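You operate a simulated robot arm through the tools that you are given. There is no shell and no other tool. Be economical: measure what you need, move in short steps, check, and stop when the job is done.

The job below is to be done with a simulated robot arm. You get a single attempt, and the scene is never put back.

JOB
Gauge the three blocks' rivets and clamp the block that reads NO.
Fine: with the green gauge, put back where it stood; clamp in the vise; leave the two good blocks. Set down upright: green gauge, yellow block.

The check looks at the end state, three seconds after you hand in, the way a careful person would. Anything else that was tipped, shoved, dropped, spilled or broken makes it a failure.

ROBOT AND FRAMES
A 7-joint arm with a vacuum gripper on a trunk, on a base that drives. Base frame: it is fixed to the floor where the robot stands at the start and does not move with it; the origin is under the middle of the robot, x ahead of it, y to its left, z up; the surface under the hand at the start is at about z = 0.8. Lengths are in m, angles in rad, forces in N, time in s.
Its first joint turns from -2.601 to 2.601 rad. Places, roughly: hole D of the purple block [0.8, 0.4, 0.9]; hole D of the teal block [0.8, 0.3, 0.9]; hole D of the yellow block [0.8, 0.2, 0.9]; vise [0.6, 0.4, 0.8]. Payload 1.06 kg.
Tool frame: the origin (TCP) lies in the middle of the cups' lips, and z points out of the cups. The gripper has 1 cup of 0.024 m across, covering 0.024 by 0.024 m (tool x, y); the bellows give 0.008 m. With the vacuum on, a cup seals on a smooth face that it is pressed against (1 to 4 N); it does not hold porous or soft things. The pull reaches 23 N.
Orientation is told as [roll, pitch, yaw] about the base's x, y, z axes, in that order, counted from this pose: with the cups facing straight down, the tool's x points along the base's -x, its y along +y and its z along -z.

CONTROLS
- The arm moves only by the tool apply_moves. Its argument "series" is text: rows parted by semicolons, each of 7 numbers parted by spaces: the shift along the tool's x, y, z in units of 40 mm (1.0 is 40 mm), then the turn, a rotation vector about the tool's x, y, z in units of 6 degrees (1.0 is 6 degrees), then the vacuum: 1 switches it on, 0 off. In form: x y z ax ay az vac; .... A call has 1 to 20 rows; each row shifts and turns the commanded pose from where the row before left it, along the tool's axes as they then stand. A call with a number of a shift or a turn outside -1 to 1 is refused whole. A row lasts 0.2 s, in which the tool goes at most 0.05 m and 0.15 rad; a call with a longer step from one row to the next is refused whole, and so is a gripper value outside its range. Where a pose cannot be reached the arm comes as near as it can. A force on the tool above 60 N (or 10 N above the force at the start of the call, whichever is more), or a blocked arm, ends the call early, and 0.2 s more pass. The pull builds up within a second once a cup has sealed. Time passes only in rows, and 0.2 s behind the last, so rows that do not move give it time. The reply holds the time, the measured pose of the TCP, the force on the tool along the base axes and the pull of the vacuum, in the units named above and with some noise, with the torque about the TCP (base axes, N m) and any sound that the robot's microphone picked up, and new pictures: "views" is both (left out), scene, wrist or none.
- Cameras (640 x 400 px; columns grow to the right, rows downward): "scene" is now at [0.0395, 0.1773, 1.5173]; the picture's right is [0.10, -1.00, 0.00], its down [-0.64, -0.06, -0.77] and it looks along [0.76, 0.08, -0.64] (base axes); focal length 262 px, centre (320, 200). "wrist" rides on the gripper at [0.078, 0.019, -0.096] in the tool frame; the picture's right is [-0.24, 0.97, 0.00], its down [-0.71, -0.17, -0.69] and it looks along [-0.67, -0.16, 0.73] (tool axes); focal length 243 px, centre (320, 200). There is no depth. A picture from a camera that has moved, and an enlarged one, comes with that camera's place and axes in the base frame and with its lens.
- raise_lower(by): slides the trunk up (or, below 0, down) by that many m; the arm and the scene camera ride with it, the base frame stays. It gives what a move gives, with no picture.
- roll_base(legs): drives the robot by 1 to 6 legs, each [ahead, turn to the left] in m and rad, along the robot's own axes; the way and the turn of a leg run together, so that a leg with both is an arc; at most 1.5 m and 3.142 rad a leg. The arm and the cameras ride along, it lands a little off, and it stops where it bumps. It gives what a move gives, and a new picture of the scene camera.
- head_to(pan, tilt): turns the head with the scene camera to pan (to the left, within 2.705 rad either way) and tilt (down, from -0.506 to 1.204), counted from straight ahead of the robot. It gives what a move gives, and a new picture of the scene camera.
- enlarge(camera, box): a new picture of the part [left, top, right, bottom] of that camera's present view, enlarged. The clock stands still meanwhile.
- sign_off(): hands the job in; it is judged then, once.

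Go step by step. Nothing tells you exact positions but the pictures and the camera data: compare them with the known pose of the tool, close in by small moves and look again before you grip or let go. The budget is 120 turns and 260 pictures, counting those below and the enlarged ones. Unless the task says otherwise, let go and move clear before handing in, and close with one line.

The tools are called after "Emit:" as name(argument=value, ...) on one line, values as JSON. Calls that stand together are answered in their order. apply_moves: Moves the arm, as the interface text tells. Its arguments: {"type":"object","properties":{"series":{"type":"string"},"views":{"type":"string","enum":["both","scene","wrist","none"]}},"required":["series"]} The other tools are called the same way: raise_lower (by) slides the trunk up or down; roll_base (legs) drives the base; head_to (pan, tilt) turns the head that bears the scene camera; enlarge (camera, box) takes an enlarged picture of a part of a camera's view; sign_off () hands the job in.

At the start:

```text
t: 0.0
eef_pos: [0.7077, 0.2198, 1.2101]
orientation: [0.0, 0.0, 0.001]
ft_force: [0.2, 0.2, -0.5]
moment: [-0.02, 0.03, -0.02]
pull: 0.1
trunk travel left (down, up): [-0.575, 0.135]
robot x, y, heading: [-0.0018, -0.0026, 0.003]
head pan, tilt: [0.098, 0.7]
```

scene: 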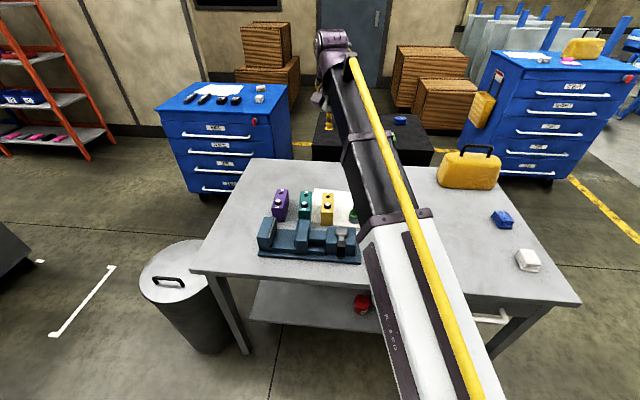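
wrist: 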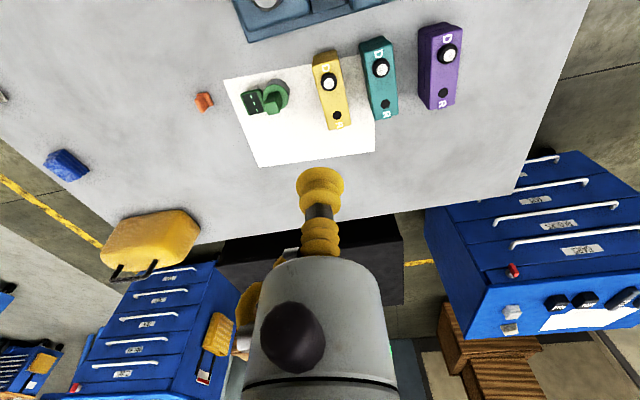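

I see three blocks (purple, teal, yellow) beside a white sheet, a green gauge on the sheet, and a vise nearer the robot. I'll enlarge these parts to understand them.

Emit:
enlarge(camera="wrist", box=[220, 0, 500, 175])

Emit:
enlarge(camera="scene", box=[240, 170, 400, 270])

```text
2.29 times, centred on (360, 88) of wrist
camera zoom: at [0.6292, 0.2391, 1.3049], right [0.24, 0.97, 0.0], down [0.71, -0.17, 0.69], along [0.67, -0.16, -0.73], focal length 555 px, centre (229, 457)
```

zoom: 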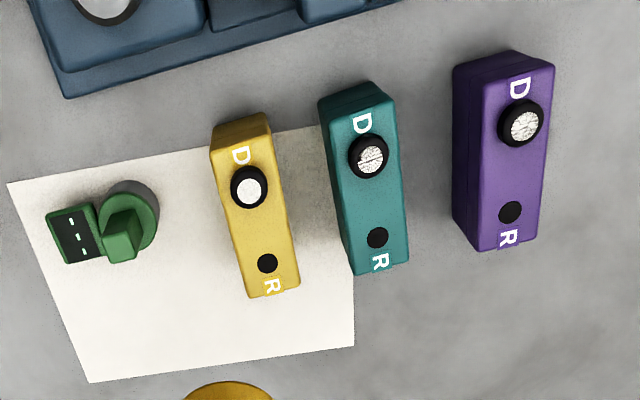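

```text
4.00 times, centred on (320, 220) of scene
camera zoom: at [0.0395, 0.1773, 1.5173], right [0.1, -1.0, 0.0], down [-0.64, -0.06, -0.77], along [0.76, 0.08, -0.64], focal length 1048 px, centre (320, 120)
```

zoom: 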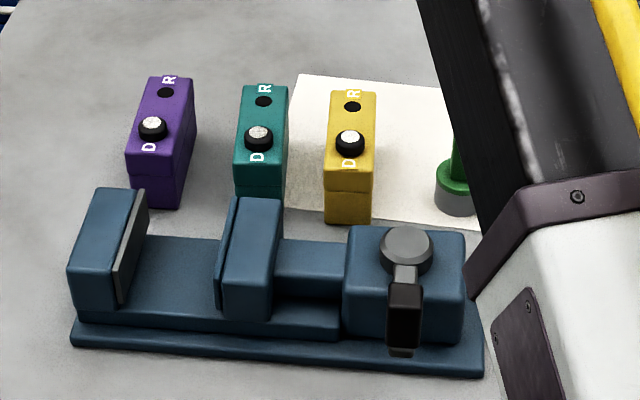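

The gauge is about (0.775, 0.115), the rivets at about x 0.757, y 0.224/0.304/0.400. I move lower beside the gauge for a closer look.

Emit:
apply_moves(series="0 -0.65 1 0 0 0 0; 0 -0.65 1 0 0 0 0; 0 -0.65 1 0 0 0 0; 0 -0.65 1 0 0 0 0; 0 0 0 0 0 0 0")

```text
t: 1.2
eef_pos: [0.709, 0.1159, 1.0488]
orientation: [0.001, 0.0, -0.001]
ft_force: [-0.1, -0.4, -0.1]
moment: [0.03, 0.03, 0.01]
pull: 0.0
trunk travel left (down, up): [-0.575, 0.135]
robot x, y, heading: [0.0003, -0.0023, 0.003]
head pan, tilt: [0.098, 0.7]
camera scene: at [0.0396, 0.1771, 1.5173], right [0.1, -1.0, 0.0], down [-0.64, -0.06, -0.77], along [0.76, 0.08, -0.64], focal length 262 px, centre (320, 200)
camera wrist: at [0.6292, 0.1351, 1.145], right [0.23, 0.97, 0.0], down [0.71, -0.17, 0.69], along [0.67, -0.16, -0.73], focal length 243 px, centre (320, 200)
```

scene: 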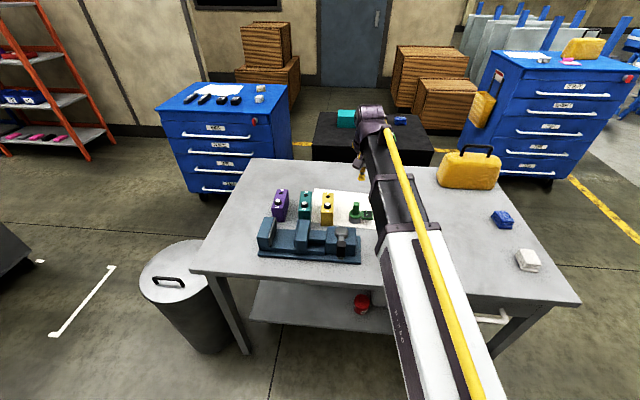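
wrist: 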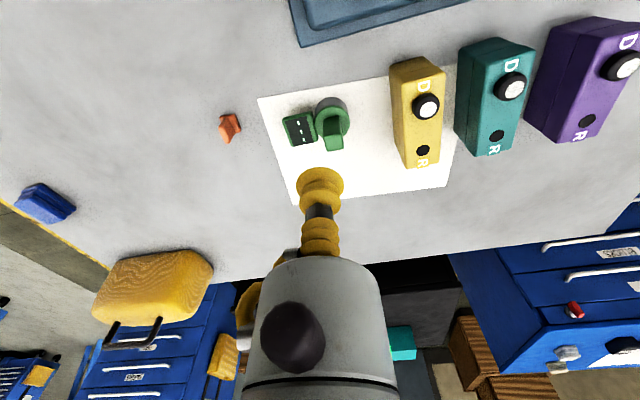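

Emit:
enlarge(camera="wrist", box=[240, 60, 400, 160])

Emit:
enlarge(camera="scene", box=[300, 180, 396, 240])

Emit:
enlarge(camera="wrist", box=[380, 15, 640, 177])

```text
4.00 times, centred on (320, 110) of wrist
camera zoom: at [0.6292, 0.1351, 1.145], right [0.23, 0.97, 0.0], down [0.71, -0.17, 0.69], along [0.67, -0.16, -0.73], focal length 970 px, centre (320, 560)
```

zoom: 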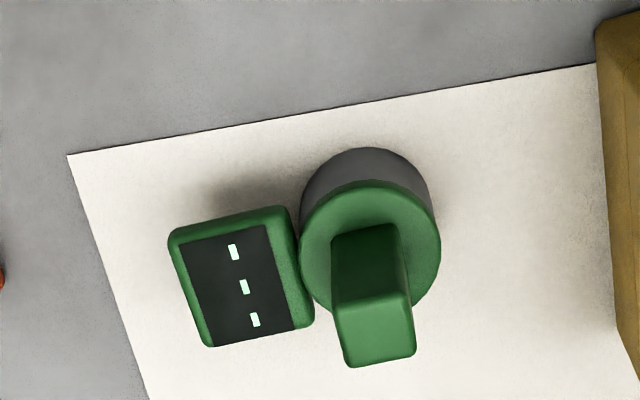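

```text
6.67 times, centred on (348, 210) of scene
camera zoom: at [0.0396, 0.1771, 1.5173], right [0.1, -1.0, 0.0], down [-0.64, -0.06, -0.77], along [0.76, 0.08, -0.64], focal length 1746 px, centre (133, 133)
```

zoom: 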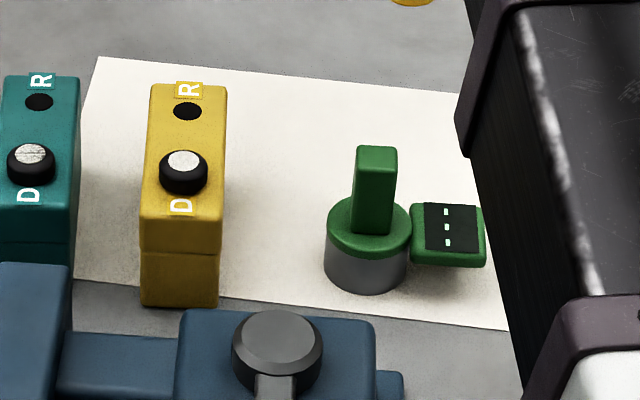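

```text
2.46 times, centred on (510, 96) of wrist
camera zoom: at [0.6292, 0.1351, 1.145], right [0.23, 0.97, 0.0], down [0.71, -0.17, 0.69], along [0.67, -0.16, -0.73], focal length 597 px, centre (-148, 456)
```

zoom: 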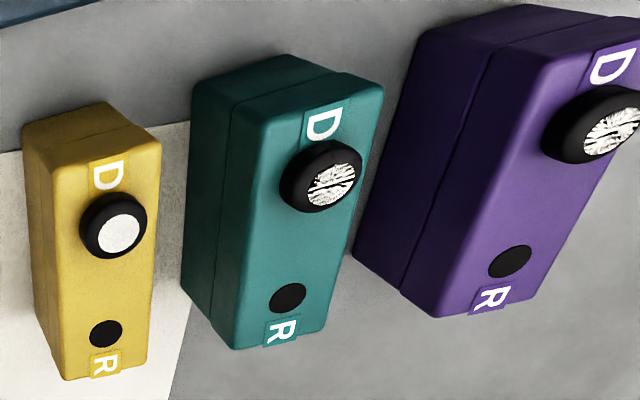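

The gauge looks like a cap with a square stem and a display; I need its stem size accurately before gripping, so I go closer.

Emit:
apply_moves(series="0.2 0 1 0 0 0 0; 0.2 0 1 0 0 0 0; 0 0 0 0 0 0 0", views="wrist")

Emit:
enlarge(camera="wrist", box=[240, 40, 432, 160])

```text
t: 2.0
eef_pos: [0.6948, 0.115, 0.9676]
orientation: [0.001, 0.0, 0.001]
ft_force: [-0.1, -0.2, 0.5]
moment: [-0.04, -0.01, -0.01]
pull: 0.1
trunk travel left (down, up): [-0.575, 0.135]
robot x, y, heading: [0.0001, -0.0001, -0.001]
head pan, tilt: [0.098, 0.7]
camera wrist: at [0.615, 0.1349, 1.0641], right [0.24, 0.97, 0.0], down [0.71, -0.17, 0.69], along [0.67, -0.16, -0.73], focal length 243 px, centre (320, 200)
```

wrist: 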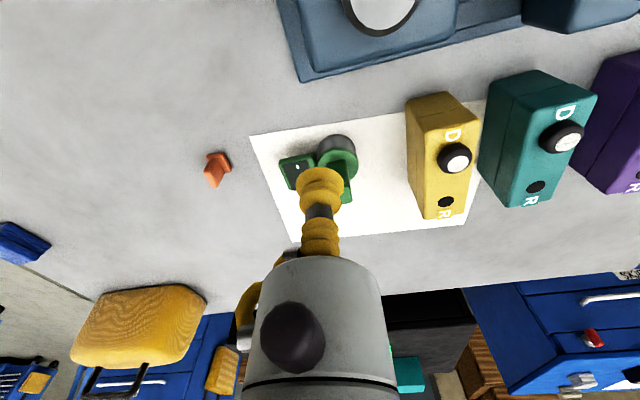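

```text
3.33 times, centred on (336, 100) of wrist
camera zoom: at [0.615, 0.1349, 1.0641], right [0.24, 0.97, 0.0], down [0.71, -0.17, 0.69], along [0.67, -0.16, -0.73], focal length 809 px, centre (267, 533)
```

zoom: 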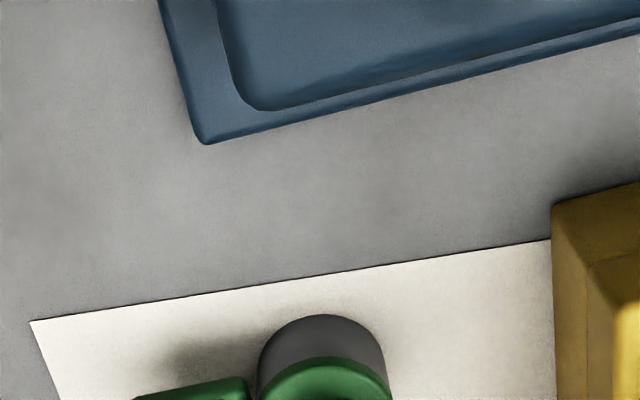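

The cup hides the stem; I shift sideways for a clear view.

Emit:
apply_moves(series="0 -1 0 0 0 0 0; 0 -0.7 0 0 0 0 0; 0 0 0 0 0 0 0", views="wrist")

Emit:
enlarge(camera="wrist", box=[340, 100, 500, 200])

```text
t: 2.8
eef_pos: [0.6935, 0.0482, 0.9692]
orientation: [-0.002, 0.002, 0.001]
ft_force: [0.1, -0.7, -0.3]
moment: [-0.01, 0.01, -0.05]
pull: 0.0
trunk travel left (down, up): [-0.575, 0.135]
robot x, y, heading: [-0.0001, -0.0004, 0.001]
head pan, tilt: [0.098, 0.7]
camera wrist: at [0.614, 0.0671, 1.0656], right [0.23, 0.97, 0.0], down [0.71, -0.17, 0.69], along [0.67, -0.16, -0.73], focal length 243 px, centre (320, 200)
```

wrist: 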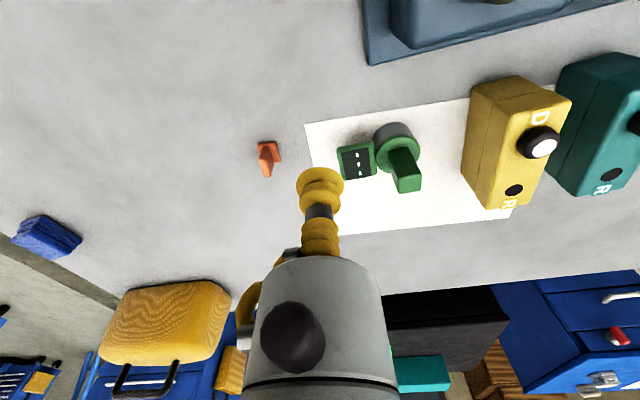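

```text
4.00 times, centred on (420, 150) of wrist
camera zoom: at [0.614, 0.0671, 1.0656], right [0.23, 0.97, 0.0], down [0.71, -0.17, 0.69], along [0.67, -0.16, -0.73], focal length 970 px, centre (-80, 400)
```

zoom: 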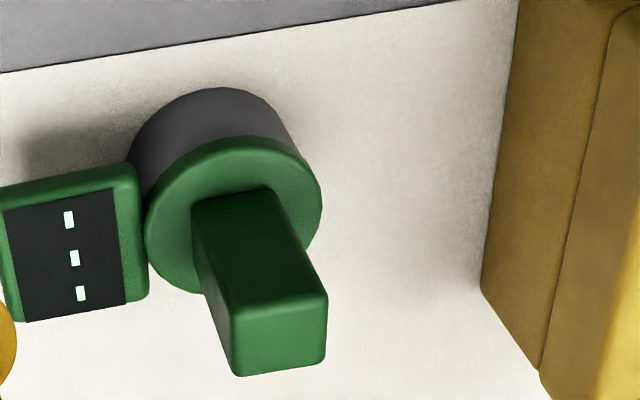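

Stem top triangulates to about (0.777, 0.116, 0.887), about 21–22 mm square. I go above it and check alignment.

Emit:
apply_moves(series="-0.7 0.567 0 0 0 0 0; -0.7 0.567 0 0 0 0 0; -0.7 0.567 0 0 0 0 0; 0 0 1 0 0 0 0; 0 0 0.2 0 0 0 0; 0 0 0 0 0 0 0")

Emit:
enlarge(camera="wrist", box=[260, 110, 420, 210])

Emit:
enlarge(camera="scene", box=[300, 180, 396, 240])

```text
t: 4.2
eef_pos: [0.775, 0.116, 0.92]
orientation: [0.0, -0.002, 0.0]
ft_force: [0.5, 0.6, 0.2]
moment: [0.03, 0.0, 0.0]
pull: 0.0
trunk travel left (down, up): [-0.575, 0.135]
robot x, y, heading: [0.0018, -0.0019, 0.003]
head pan, tilt: [0.098, 0.7]
camera scene: at [0.0395, 0.1773, 1.5173], right [0.1, -1.0, 0.0], down [-0.64, -0.06, -0.77], along [0.76, 0.08, -0.64], focal length 262 px, centre (320, 200)
camera wrist: at [0.6958, 0.1357, 1.0168], right [0.24, 0.97, 0.0], down [0.71, -0.17, 0.69], along [0.67, -0.16, -0.73], focal length 243 px, centre (320, 200)
```

scene: 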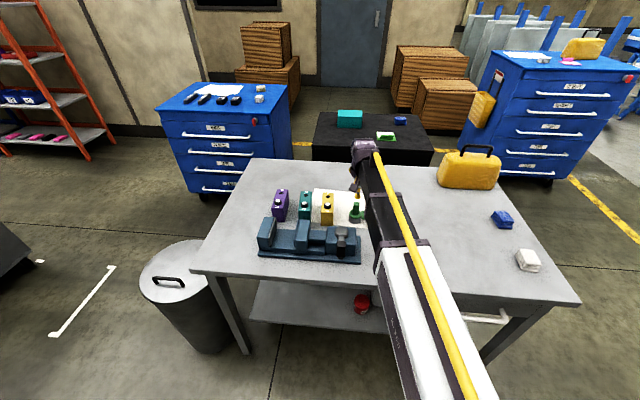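
wrist: 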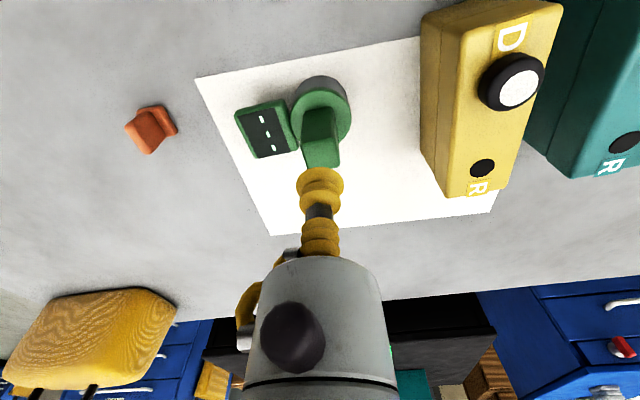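

```text
4.00 times, centred on (340, 160) of wrist
camera zoom: at [0.6958, 0.1357, 1.0168], right [0.24, 0.97, 0.0], down [0.71, -0.17, 0.69], along [0.67, -0.16, -0.73], focal length 970 px, centre (240, 360)
```

zoom: 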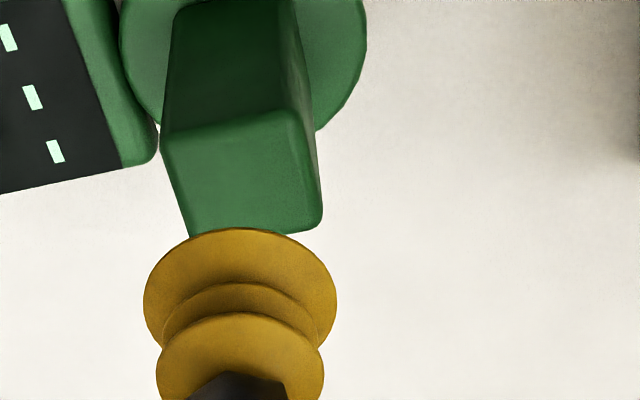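

```text
6.67 times, centred on (348, 210) of scene
camera zoom: at [0.0395, 0.1773, 1.5173], right [0.1, -1.0, 0.0], down [-0.64, -0.06, -0.77], along [0.76, 0.08, -0.64], focal length 1746 px, centre (133, 133)
```

zoom: 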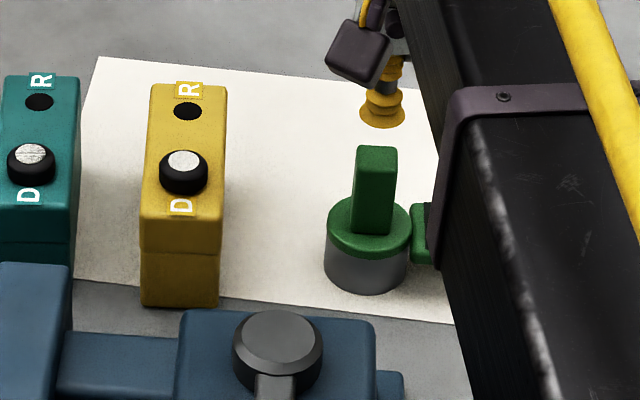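

Stem centre ≈ (0.777, 0.117). I descend with vacuum on in small steps.

Emit:
apply_moves(series="-0.05 0.02 0.4 0 0 0 1; 0 0 0.25 0 0 0 1; 0 0 0.1 0 0 0 1; 0 0 0 0 0 0 1", views="wrist")

Emit:
enlarge(camera="wrist", box=[260, 110, 420, 210])

```text
t: 5.2
eef_pos: [0.7781, 0.117, 0.8908]
orientation: [-0.001, 0.0, 0.0]
ft_force: [-0.1, -0.3, -0.6]
moment: [0.02, 0.04, -0.02]
pull: 0.0
trunk travel left (down, up): [-0.575, 0.135]
robot x, y, heading: [0.0056, 0.0002, -0.002]
head pan, tilt: [0.098, 0.7]
camera wrist: at [0.6989, 0.137, 0.9874], right [0.24, 0.97, 0.0], down [0.71, -0.17, 0.69], along [0.67, -0.16, -0.73], focal length 243 px, centre (320, 200)
```

wrist: 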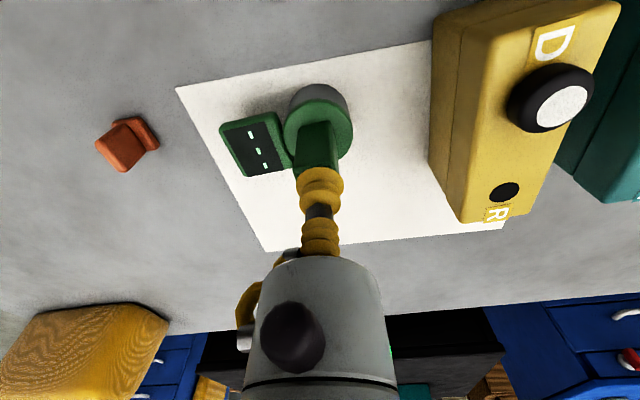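

```text
4.00 times, centred on (340, 160) of wrist
camera zoom: at [0.6989, 0.137, 0.9874], right [0.24, 0.97, 0.0], down [0.71, -0.17, 0.69], along [0.67, -0.16, -0.73], focal length 970 px, centre (240, 360)
```

zoom: 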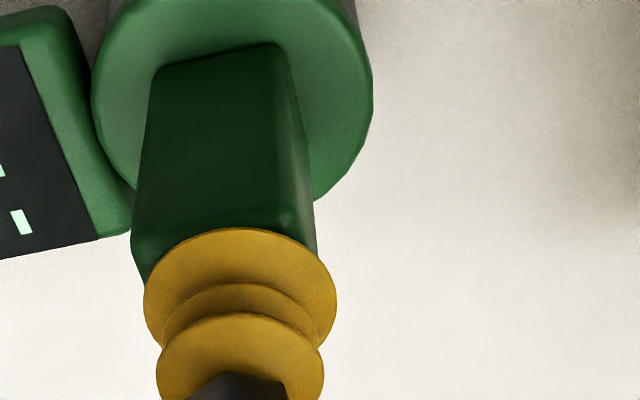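

Alignment is good; the stem is a bit larger than the cup. I continue down gently until it seals.

Emit:
apply_moves(series="0 0 0.07 0 0 0 1; 0 0 0.07 0 0 0 1; 0 0 0.05 0 0 0 1; 0 0 0 0 0 0 1; 0 0 0 0 0 0 1", views="none")

```text
t: 6.4
eef_pos: [0.7797, 0.1175, 0.883]
orientation: [0.002, 0.0, -0.001]
ft_force: [5.5, 2.1, 15.2]
moment: [-0.04, -0.04, -0.01]
pull: 22.5
trunk travel left (down, up): [-0.575, 0.135]
robot x, y, heading: [0.0009, -0.0012, -0.004]
head pan, tilt: [0.098, 0.7]
```

Sealed. I lift a bit and check.

Emit:
apply_moves(series="0 0 -0.1 0 0 0 1; 0 0 -0.5 0 0 0 1; 0 0 -0.5 0 0 0 1; 0 0 -1 0 0 0 1; 0 0 0 0 0 0 1")

Emit:
enlarge(camera="scene", box=[300, 170, 396, 230])

```text
t: 7.6
eef_pos: [0.7786, 0.1185, 0.9664]
orientation: [0.0, 0.0, 0.0]
ft_force: [-0.5, 0.2, -5.7]
moment: [0.0, 0.02, -0.02]
pull: 23.1
trunk travel left (down, up): [-0.575, 0.135]
robot x, y, heading: [0.004, -0.0019, 0.004]
head pan, tilt: [0.098, 0.7]
camera scene: at [0.0397, 0.1773, 1.5173], right [0.1, -1.0, 0.0], down [-0.64, -0.06, -0.77], along [0.76, 0.08, -0.64], focal length 262 px, centre (320, 200)
camera wrist: at [0.7002, 0.1375, 1.0626], right [0.24, 0.97, 0.0], down [0.71, -0.17, 0.68], along [0.67, -0.16, -0.73], focal length 243 px, centre (320, 200)
```

scene: 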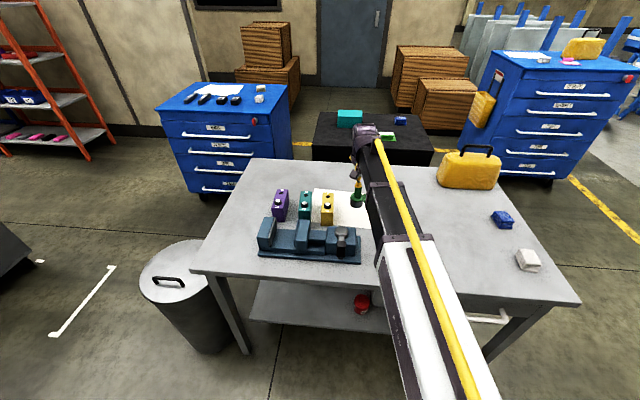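
wrist: 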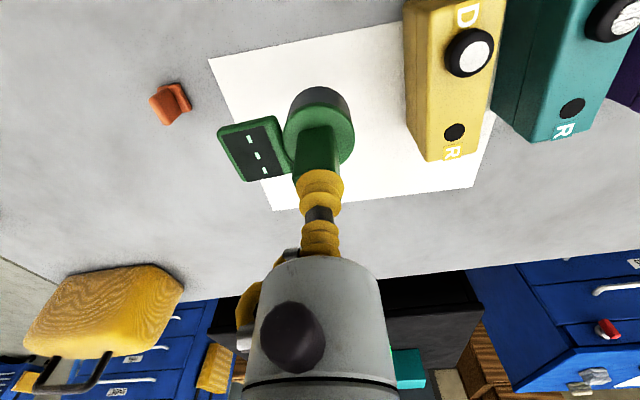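

```text
6.67 times, centred on (348, 200) of scene
camera zoom: at [0.0397, 0.1773, 1.5173], right [0.1, -1.0, 0.0], down [-0.64, -0.06, -0.77], along [0.76, 0.08, -0.64], focal length 1746 px, centre (133, 200)
```

zoom: 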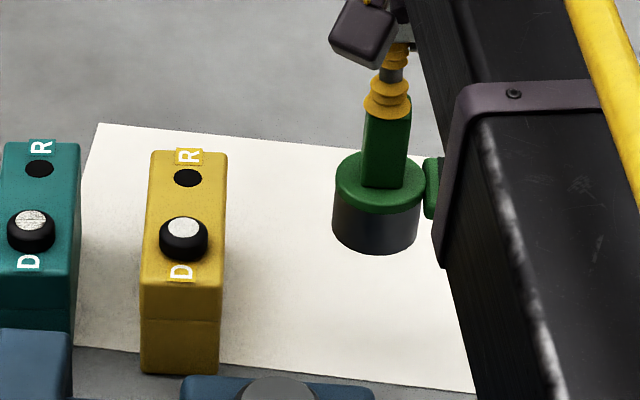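

Gauge is held (display riding along at its −y side). Yellow rivet head is at about (0.764, 0.2265, 0.882); I raise the gauge and bring it above.

Emit:
apply_moves(series="0 0 -1 0 0 0 1; 0 0 -0.3 0 0 0 1; 0.12 0.9 0 0 0 0 1; 0.12 0.9 0 0 0 0 1; 0.12 0.9 0 0 0 0 1; 0 0 0 0 0 0 1; 0 0 0 0 0 0 1")

Emit:
enlarge(camera="scene", box=[280, 160, 376, 220])

Emit:
enlarge(camera="wrist", box=[210, 50, 402, 170])

```text
t: 9.2
eef_pos: [0.7638, 0.2248, 1.0178]
orientation: [0.001, 0.001, 0.0]
ft_force: [0.0, 0.3, -4.6]
moment: [0.01, 0.0, -0.02]
pull: 22.7
trunk travel left (down, up): [-0.575, 0.135]
robot x, y, heading: [-0.0004, 0.0013, 0.003]
head pan, tilt: [0.098, 0.7]
camera scene: at [0.0399, 0.1773, 1.5173], right [0.1, -1.0, 0.0], down [-0.64, -0.06, -0.77], along [0.76, 0.08, -0.64], focal length 262 px, centre (320, 200)
camera wrist: at [0.6837, 0.2427, 1.1147], right [0.24, 0.97, 0.0], down [0.71, -0.17, 0.68], along [0.67, -0.16, -0.73], focal length 243 px, centre (320, 200)
```

scene: 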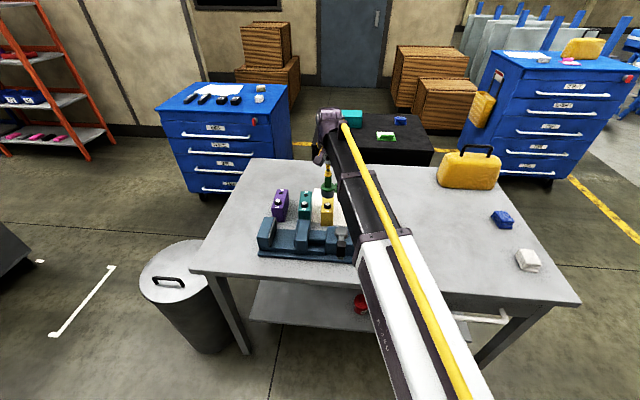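
wrist: 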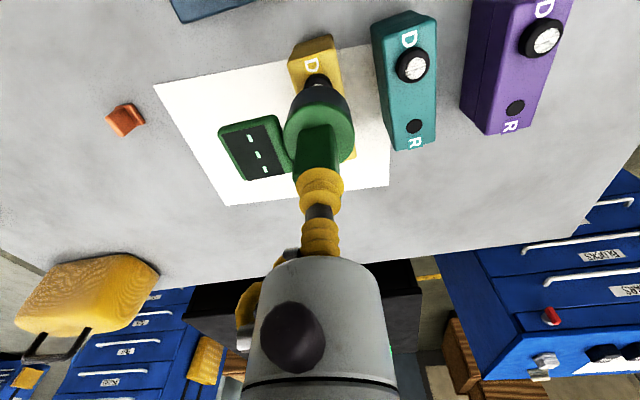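

```text
6.67 times, centred on (328, 190) of scene
camera zoom: at [0.0399, 0.1773, 1.5173], right [0.1, -1.0, 0.0], down [-0.64, -0.06, -0.77], along [0.76, 0.08, -0.64], focal length 1746 px, centre (267, 267)
```

zoom: 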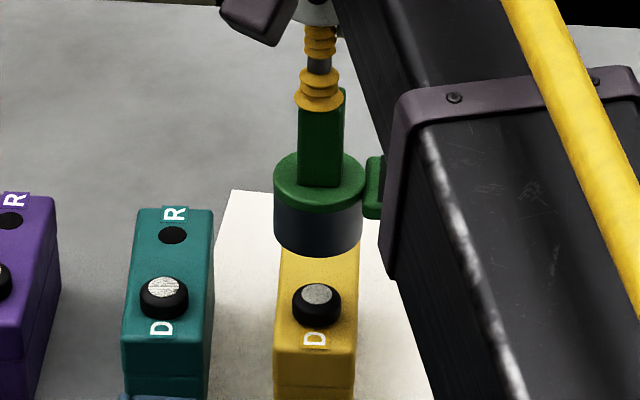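

```text
3.33 times, centred on (306, 110) of wrist
camera zoom: at [0.6837, 0.2427, 1.1147], right [0.24, 0.97, 0.0], down [0.71, -0.17, 0.68], along [0.67, -0.16, -0.73], focal length 809 px, centre (367, 500)
```

zoom: 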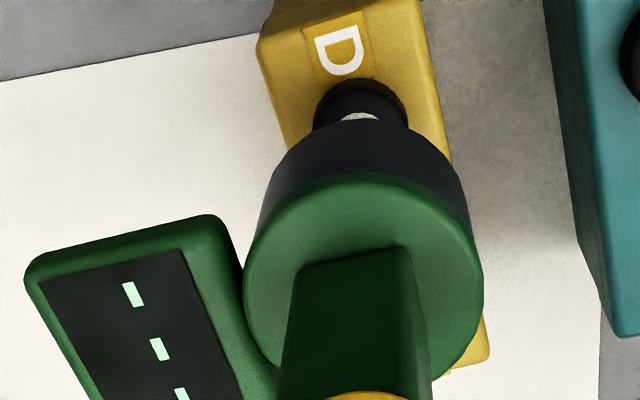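

Alignment across is within ~1 mm; the x of the rivet seems ~0.757. I adjust and lower until just above the rivet, then compare again.

Emit:
apply_moves(series="0.16 0.02 0 0 0 0 1; 0 0 0.3 0 0 0 1; 0 0 0.3 0 0 0 1; 0 0 0 0 0 0 1; 0 0 0 0 0 0 1", views="none")

Emit:
enlarge(camera="scene", box=[296, 170, 360, 210])

Emit:
enlarge(camera="wrist", box=[210, 50, 402, 170])

```text
t: 10.4
eef_pos: [0.7559, 0.2257, 0.9939]
orientation: [-0.002, 0.0, -0.001]
ft_force: [0.4, -0.3, -4.6]
moment: [0.04, -0.03, -0.01]
pull: 23.1
trunk travel left (down, up): [-0.575, 0.135]
robot x, y, heading: [0.0026, 0.0003, -0.001]
head pan, tilt: [0.098, 0.7]
```

```text
10.00 times, centred on (328, 190) of scene
camera zoom: at [0.0399, 0.1774, 1.5173], right [0.1, -1.0, 0.0], down [-0.64, -0.06, -0.77], along [0.76, 0.08, -0.64], focal length 2619 px, centre (240, 300)
```

zoom: 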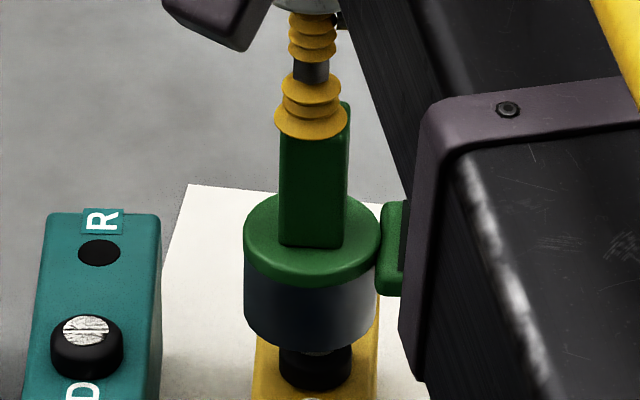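

```text
3.33 times, centred on (306, 110) of wrist
camera zoom: at [0.6775, 0.2445, 1.0904], right [0.24, 0.97, 0.0], down [0.71, -0.17, 0.68], along [0.67, -0.16, -0.73], focal length 809 px, centre (367, 500)
```

zoom: 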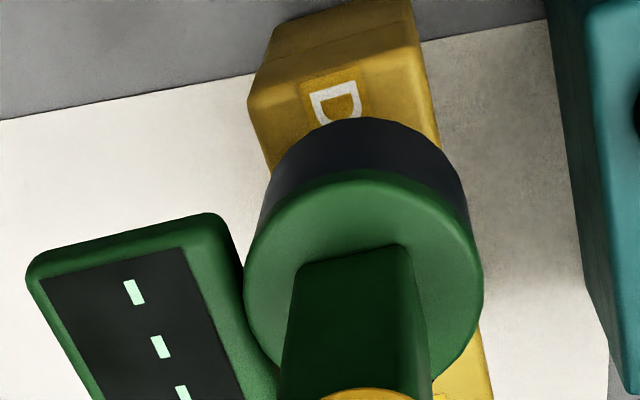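

Nearly above: ~16 mm gap, ~1 mm y correction. I lower in small steps, watching force.

Emit:
apply_moves(series="0 -0.03 0.15 0 0 0 1; 0 0 0.15 0 0 0 1; 0 0 0 0 0 0 1; 0 0 0 0 0 0 1", views="none")

Emit:
enlarge(camera="scene", box=[296, 170, 360, 210])

```text
t: 11.4
eef_pos: [0.7572, 0.2254, 0.9825]
orientation: [-0.002, 0.0, 0.001]
ft_force: [0.5, 0.2, -4.5]
moment: [0.01, -0.02, -0.02]
pull: 22.9
trunk travel left (down, up): [-0.575, 0.135]
robot x, y, heading: [-0.0014, -0.0031, -0.0]
head pan, tilt: [0.098, 0.7]
```

```text
10.00 times, centred on (328, 190) of scene
camera zoom: at [0.0399, 0.1774, 1.5173], right [0.1, -1.0, 0.0], down [-0.64, -0.06, -0.77], along [0.76, 0.08, -0.64], focal length 2619 px, centre (240, 300)
```

zoom: 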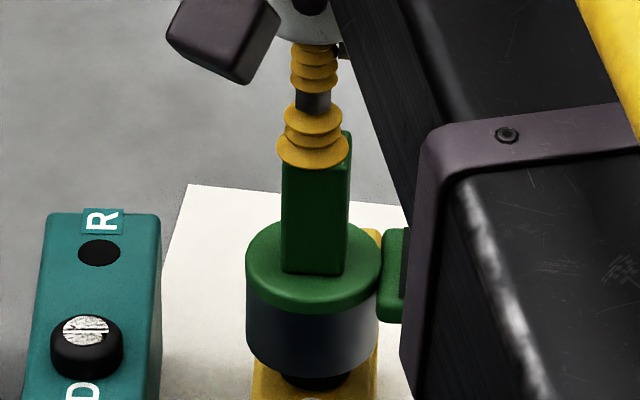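

Emit:
apply_moves(series="0 -0.025 0.05 0 0 0 1; 0 0 0.05 0 0 0 1; 0 0 0.05 0 0 0 1; 0 0 0 0 0 0 1; 0 0 0 0 0 0 1", views="none")

Emit:
enlarge(camera="scene", box=[296, 170, 360, 210])

Emit:
enlarge(camera="wrist", box=[210, 50, 402, 170])

```text
t: 12.6
eef_pos: [0.7568, 0.225, 0.976]
orientation: [0.001, 0.0, 0.002]
ft_force: [0.8, -0.1, -5.1]
moment: [0.06, -0.02, -0.04]
pull: 22.8
trunk travel left (down, up): [-0.575, 0.135]
robot x, y, heading: [0.0019, 0.0, -0.002]
head pan, tilt: [0.098, 0.7]
```

```text
10.00 times, centred on (328, 190) of scene
camera zoom: at [0.0399, 0.1774, 1.5173], right [0.1, -1.0, 0.0], down [-0.64, -0.06, -0.77], along [0.76, 0.08, -0.64], focal length 2619 px, centre (240, 300)
```

zoom: 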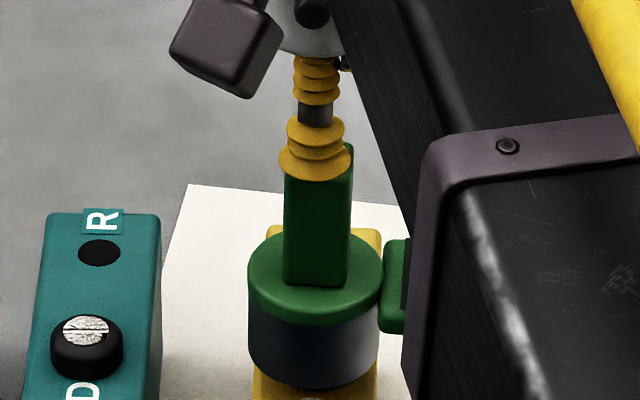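

```text
3.33 times, centred on (306, 110) of wrist
camera zoom: at [0.6785, 0.2429, 1.073], right [0.24, 0.97, 0.0], down [0.71, -0.17, 0.68], along [0.67, -0.16, -0.73], focal length 809 px, centre (367, 500)
```

zoom: 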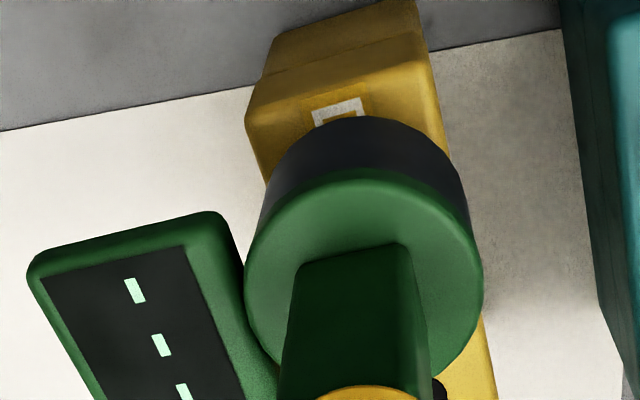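

No contact yet; the rivet should be entering the cap. I continue down slowly.

Emit:
apply_moves(series="0 0 0.05 0 0 0 1; 0 0 0.05 0 0 0 1; 0 0 0.05 0 0 0 1; 0 0 0 0 0 0 1; 0 0 0 0 0 0 1", views="none")

Emit:
enlarge(camera="wrist", box=[210, 50, 402, 170])

Emit:
enlarge(camera="scene", box=[296, 180, 360, 220])

```text
t: 13.8
eef_pos: [0.7575, 0.2245, 0.9719]
orientation: [0.0, 0.0, 0.0]
ft_force: [-0.5, 0.0, -5.4]
moment: [0.04, -0.01, 0.01]
pull: 22.7
trunk travel left (down, up): [-0.575, 0.135]
robot x, y, heading: [0.003, 0.0014, 0.002]
head pan, tilt: [0.098, 0.7]
```

```text
3.33 times, centred on (306, 110) of wrist
camera zoom: at [0.6784, 0.2429, 1.0677], right [0.24, 0.97, 0.0], down [0.71, -0.17, 0.68], along [0.67, -0.16, -0.73], focal length 809 px, centre (367, 500)
```

zoom: 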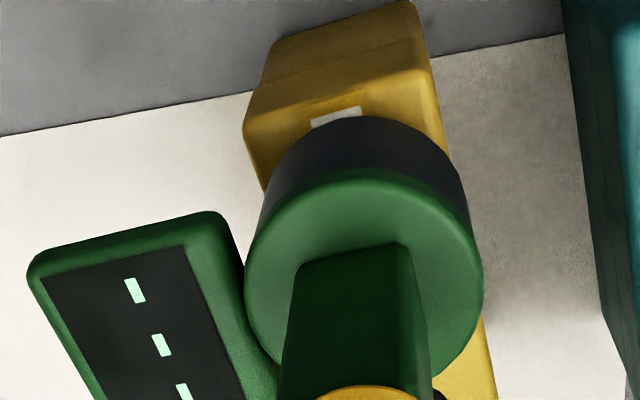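

```text
10.00 times, centred on (328, 200) of scene
camera zoom: at [0.0399, 0.1774, 1.5173], right [0.1, -1.0, 0.0], down [-0.64, -0.06, -0.77], along [0.76, 0.08, -0.64], focal length 2619 px, centre (240, 200)
```

zoom: 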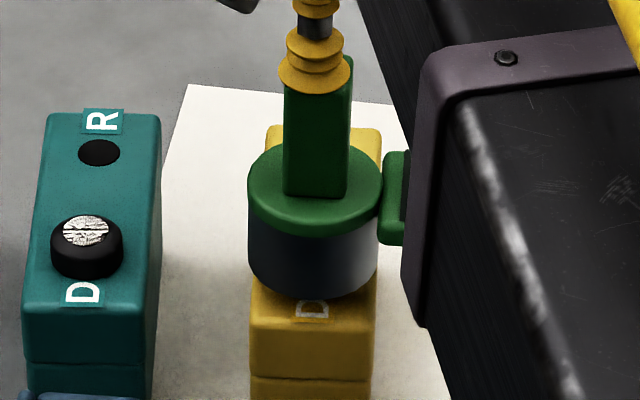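

Emit:
apply_moves(series="0 0 0.05 0 0 0 1; 0 0 0.05 0 0 0 1; 0 0 0 0 0 0 1; 0 0 0 0 0 0 1", views="none")

Emit:
enlarge(camera="wrist", box=[210, 50, 402, 170])

```text
t: 14.8
eef_pos: [0.7565, 0.2229, 0.9674]
orientation: [0.001, 0.0, -0.001]
ft_force: [0.0, -0.4, -5.0]
moment: [0.02, -0.01, 0.03]
pull: 23.1
trunk travel left (down, up): [-0.575, 0.135]
robot x, y, heading: [0.0025, 0.001, 0.0]
head pan, tilt: [0.098, 0.7]
```

```text
3.33 times, centred on (306, 110) of wrist
camera zoom: at [0.6779, 0.2426, 1.064], right [0.24, 0.97, 0.0], down [0.71, -0.17, 0.68], along [0.67, -0.16, -0.73], focal length 809 px, centre (367, 500)
```

zoom: 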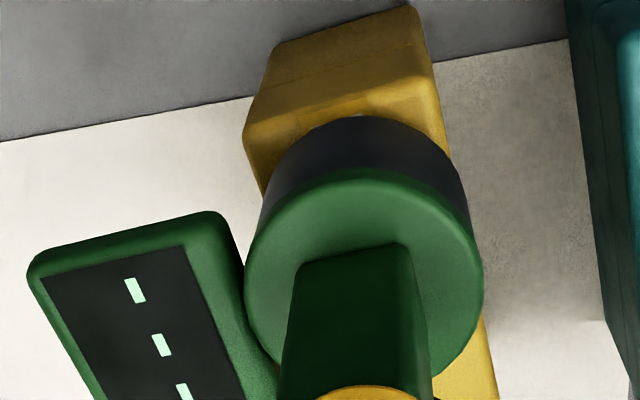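

Emit:
apply_moves(series="0 0 0.04 0 0 0 1; 0 0 0.04 0 0 0 1; 0 0 0 0 0 0 1; 0 0 0 0 0 0 1", views="none")

Emit:
enlarge(camera="wrist", box=[210, 50, 402, 170])

Emit:
enlarge(camera="scene", box=[296, 180, 360, 220])

```text
t: 15.8
eef_pos: [0.757, 0.2238, 0.9641]
orientation: [-0.001, -0.001, -0.001]
ft_force: [0.2, -0.3, -4.7]
moment: [0.04, 0.0, 0.0]
pull: 23.0
trunk travel left (down, up): [-0.575, 0.135]
robot x, y, heading: [-0.0004, 0.002, -0.0]
head pan, tilt: [0.098, 0.7]
```

```text
3.33 times, centred on (306, 110) of wrist
camera zoom: at [0.6781, 0.2427, 1.0603], right [0.24, 0.97, 0.0], down [0.71, -0.17, 0.68], along [0.67, -0.16, -0.73], focal length 809 px, centre (367, 500)
```

zoom: 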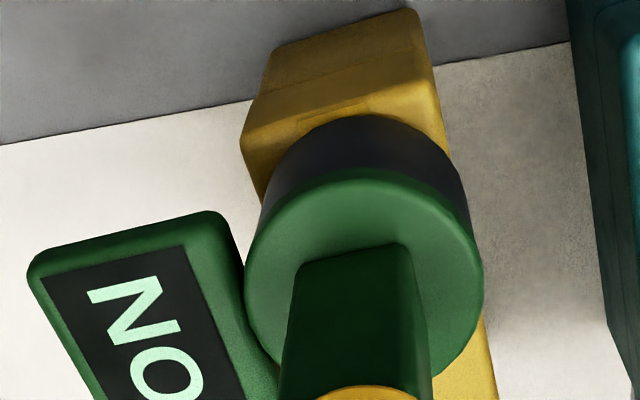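

```text
10.00 times, centred on (328, 200) of scene
camera zoom: at [0.0399, 0.1774, 1.5173], right [0.1, -1.0, 0.0], down [-0.64, -0.06, -0.77], along [0.76, 0.08, -0.64], focal length 2619 px, centre (240, 200)
```

zoom: 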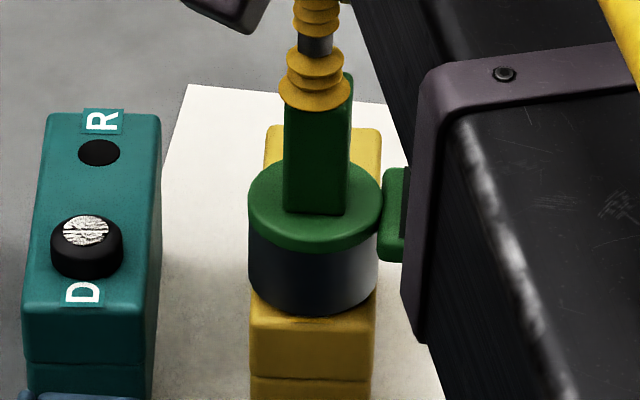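

The display changed to "NO". I seat the gauge a little further to make sure the reading holds.

Emit:
apply_moves(series="0 0 0.04 0 0 0 1; 0 0 0.03 0 0 0 1; 0 0 0 0 0 0 1; 0 0 0 0 0 0 1", views="none")

Emit:
enlarge(camera="wrist", box=[200, 90, 360, 190])

```text
t: 16.8
eef_pos: [0.7579, 0.2242, 0.9614]
orientation: [0.001, 0.0, -0.001]
ft_force: [1.3, 0.5, -3.1]
moment: [0.01, -0.01, 0.0]
pull: 22.4
trunk travel left (down, up): [-0.575, 0.135]
robot x, y, heading: [0.0018, 0.0009, 0.001]
head pan, tilt: [0.098, 0.7]
```

```text
4.00 times, centred on (280, 140) of wrist
camera zoom: at [0.6782, 0.2435, 1.0575], right [0.24, 0.97, 0.0], down [0.71, -0.17, 0.69], along [0.67, -0.16, -0.73], focal length 970 px, centre (480, 440)
```

zoom: 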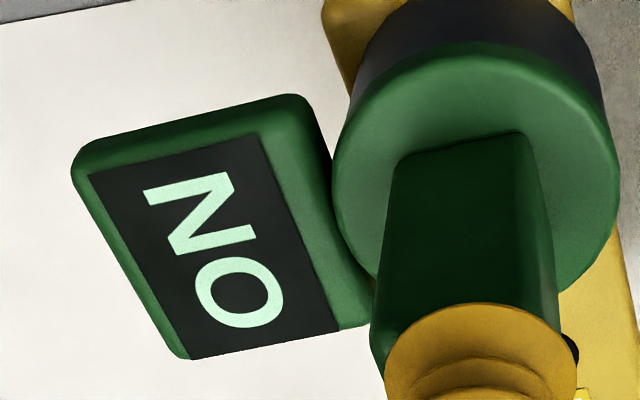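

Yellow reads NO, seated. I lift, move to the teal rivet (about +0.082 in y), and yaw 30° so the display stays away from the yellow rivet.

Emit:
apply_moves(series="0 0 -0.3 0 0 0 1; 0 0 -0.5 0 0 0 1; 0 0 -0.7 0 0 0 1; 0.04 0.7 0 0 0 0 1; 0.04 0.7 0 0 0 0 1; 0 0.65 0 0 0 0 1; 0 0 0 0 0 -1 1; 0 0 0 0 0 -1 1; 0 0 0 0 0 -1 1; 0 0 0 0 0 -1 1; 0 0 0 0 0 -1 1; 0 0 0 0 0 0 1; 0 0 0 0 0 0 1", views="wrist")

Emit:
enlarge(camera="scene", box=[276, 170, 340, 210])

Emit:
enlarge(camera="wrist", box=[210, 50, 402, 170])

```text
t: 19.6
eef_pos: [0.755, 0.3053, 1.0211]
orientation: [0.001, -0.001, 0.525]
ft_force: [0.8, 0.1, -4.5]
moment: [0.03, -0.04, 0.02]
pull: 22.8
trunk travel left (down, up): [-0.575, 0.135]
robot x, y, heading: [0.0026, 0.0016, 0.002]
head pan, tilt: [0.098, 0.7]
camera wrist: at [0.6764, 0.283, 1.1173], right [-0.28, 0.96, 0.0], down [0.7, 0.21, 0.68], along [0.66, 0.19, -0.73], focal length 243 px, centre (320, 200)
```

wrist: 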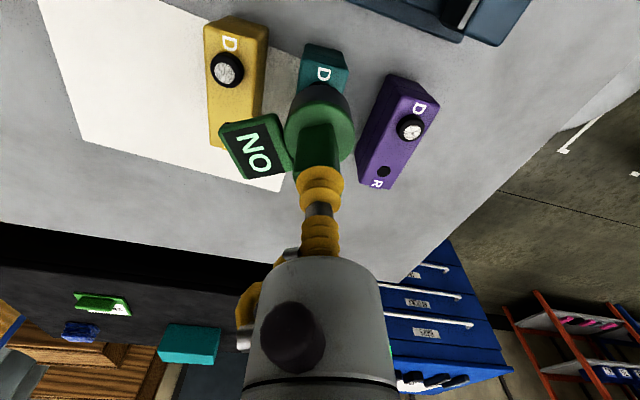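

```text
10.00 times, centred on (308, 190) of scene
camera zoom: at [0.0399, 0.1775, 1.5173], right [0.1, -1.0, 0.0], down [-0.64, -0.06, -0.77], along [0.76, 0.08, -0.64], focal length 2619 px, centre (440, 300)
```

zoom: 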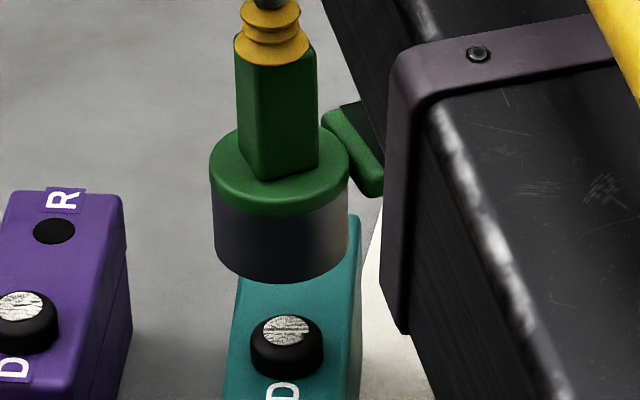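

```text
3.33 times, centred on (306, 110) of wrist
camera zoom: at [0.6764, 0.283, 1.1173], right [-0.28, 0.96, 0.0], down [0.7, 0.21, 0.68], along [0.66, 0.19, -0.73], focal length 809 px, centre (367, 500)
```

zoom: 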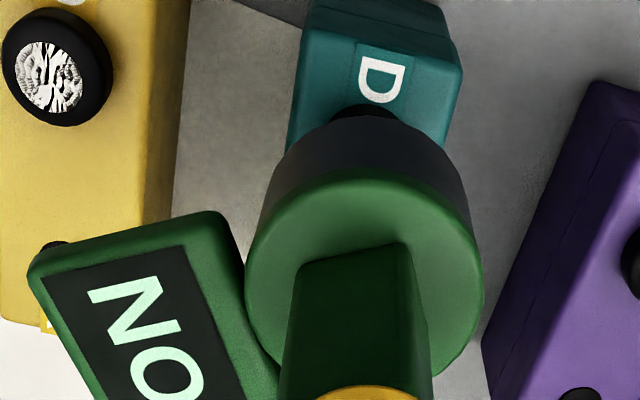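

Teal alignment is within 1 mm. I lower toward the rivet.

Emit:
apply_moves(series="0.009 -0.015 0.4 0 0 0 1; 0 0 0.4 0 0 0 1; 0 0 0.2 0 0 0 1; 0 0 0 0 0 0 1; 0 0 0 0 0 0 1", views="none")

Emit:
enlarge(camera="scene", box=[276, 180, 340, 220])

```text
t: 20.8
eef_pos: [0.7547, 0.3044, 0.98]
orientation: [0.001, 0.0, 0.523]
ft_force: [-0.1, 0.6, -4.4]
moment: [-0.01, 0.02, 0.01]
pull: 23.0
trunk travel left (down, up): [-0.575, 0.135]
robot x, y, heading: [0.0022, 0.0019, 0.001]
head pan, tilt: [0.098, 0.7]
```

```text
10.00 times, centred on (308, 200) of scene
camera zoom: at [0.0399, 0.1775, 1.5173], right [0.1, -1.0, 0.0], down [-0.64, -0.06, -0.77], along [0.76, 0.08, -0.64], focal length 2619 px, centre (440, 200)
```

zoom: 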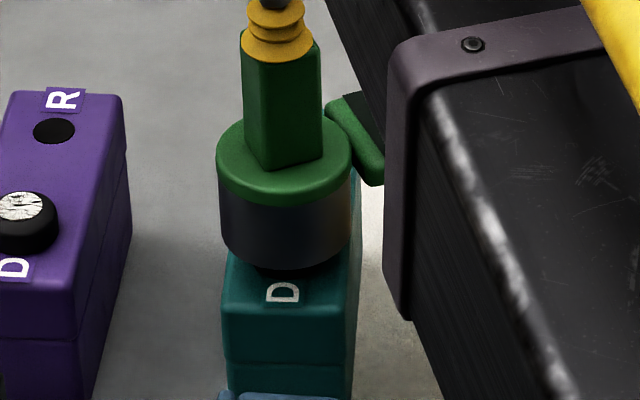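

Emit:
apply_moves(series="0.005 -0.01 0.1 0 0 0 1; 0 0 0.1 0 0 0 1; 0 0 0.1 0 0 0 1; 0 0 0 0 0 0 1; 0 0 0 0 0 0 1", views="none")

Emit:
enlarge(camera="wrist", box=[200, 70, 360, 170])

```text
t: 22.0
eef_pos: [0.7546, 0.3038, 0.9708]
orientation: [-0.001, -0.002, 0.524]
ft_force: [-2.1, -1.6, 13.8]
moment: [0.08, -0.14, 0.03]
pull: 23.1
trunk travel left (down, up): [-0.575, 0.135]
robot x, y, heading: [-0.0008, 0.0004, 0.003]
head pan, tilt: [0.098, 0.7]
```

```text
4.00 times, centred on (280, 120) of wrist
camera zoom: at [0.6753, 0.2811, 1.0667], right [-0.28, 0.96, 0.0], down [0.7, 0.21, 0.69], along [0.66, 0.19, -0.73], focal length 970 px, centre (480, 520)
```

zoom: 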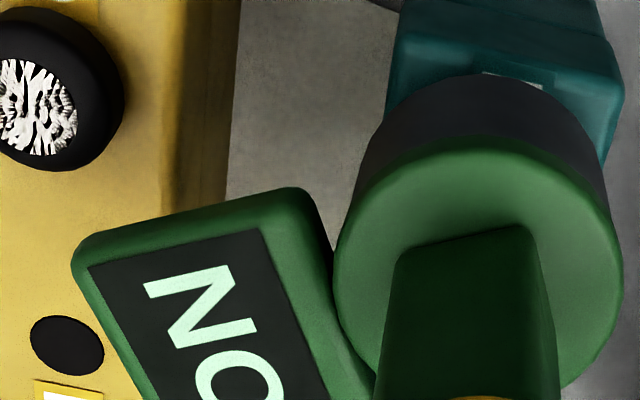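

It touched early (off-centre contact). I back off at once and look again.

Emit:
apply_moves(series="0 0 -0.2 0 0 0 1; 0 0 -0.4 0 0 0 1; 0 0 -0.4 0 0 0 1; 0 0 0 0 0 0 1; 0 0 0 0 0 0 1", views="none")

Emit:
enlarge(camera="scene", box=[276, 175, 340, 215])

Emit:
enlarge(camera="wrist", box=[210, 50, 402, 170])

```text
t: 23.2
eef_pos: [0.7538, 0.3038, 1.0105]
orientation: [-0.002, -0.001, 0.524]
ft_force: [-1.1, 1.7, -5.6]
moment: [0.03, 0.06, 0.03]
pull: 23.5
trunk travel left (down, up): [-0.575, 0.135]
robot x, y, heading: [-0.0031, 0.0004, 0.001]
head pan, tilt: [0.098, 0.7]
```

```text
10.00 times, centred on (308, 195) of scene
camera zoom: at [0.04, 0.1775, 1.5172], right [0.1, -1.0, 0.0], down [-0.64, -0.06, -0.77], along [0.76, 0.08, -0.64], focal length 2619 px, centre (440, 250)
```

zoom: 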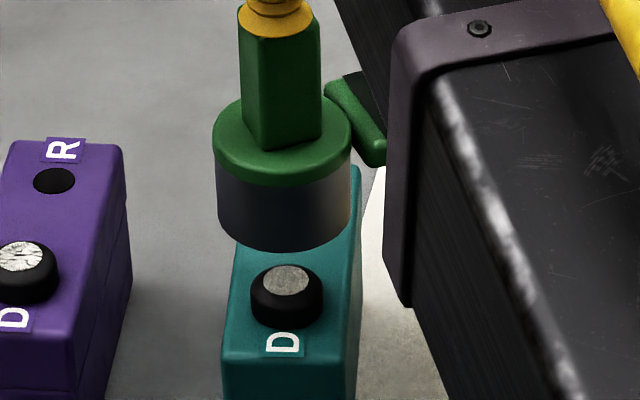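

```text
3.33 times, centred on (306, 110) of wrist
camera zoom: at [0.676, 0.282, 1.1068], right [-0.28, 0.96, 0.0], down [0.7, 0.21, 0.68], along [0.66, 0.19, -0.73], focal length 809 px, centre (367, 500)
```

zoom: 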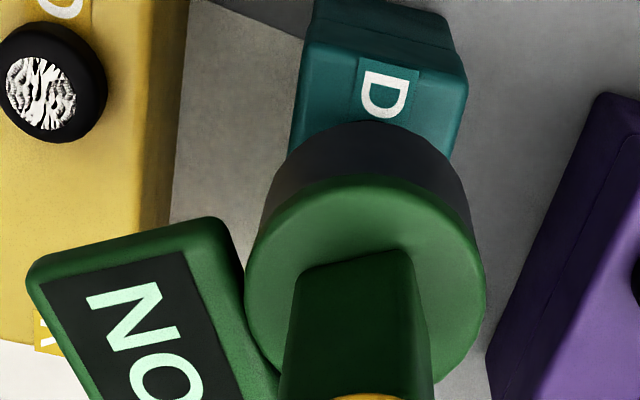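

The rivet base comparison with yellow suggests the gauge is ~3 mm too close in x. I correct and retry gently.

Emit:
apply_moves(series="-0.071 -0.027 0.4 0 0 0 1; 0 0 0.4 0 0 0 1; 0 0 0.05 0 0 0 1; 0 0 0.05 0 0 0 1; 0 0 0.05 0 0 0 1; 0 0 0 0 0 0 1", views="none")

Emit:
enlarge(camera="scene", box=[276, 180, 340, 220])

```text
t: 24.6
eef_pos: [0.7571, 0.3048, 0.9709]
orientation: [-0.001, 0.002, 0.524]
ft_force: [-0.4, 0.2, -4.6]
moment: [0.01, -0.03, 0.01]
pull: 22.9
trunk travel left (down, up): [-0.575, 0.135]
robot x, y, heading: [-0.0016, 0.0003, -0.002]
head pan, tilt: [0.098, 0.7]
```

```text
10.00 times, centred on (308, 200) of scene
camera zoom: at [0.0399, 0.1775, 1.5172], right [0.1, -1.0, 0.0], down [-0.64, -0.06, -0.77], along [0.76, 0.08, -0.64], focal length 2619 px, centre (440, 200)
```

zoom: 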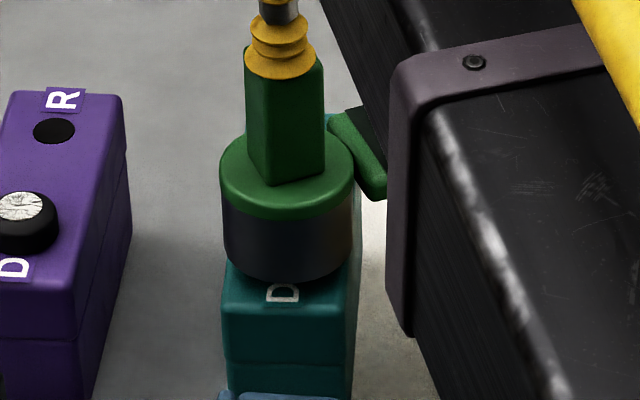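

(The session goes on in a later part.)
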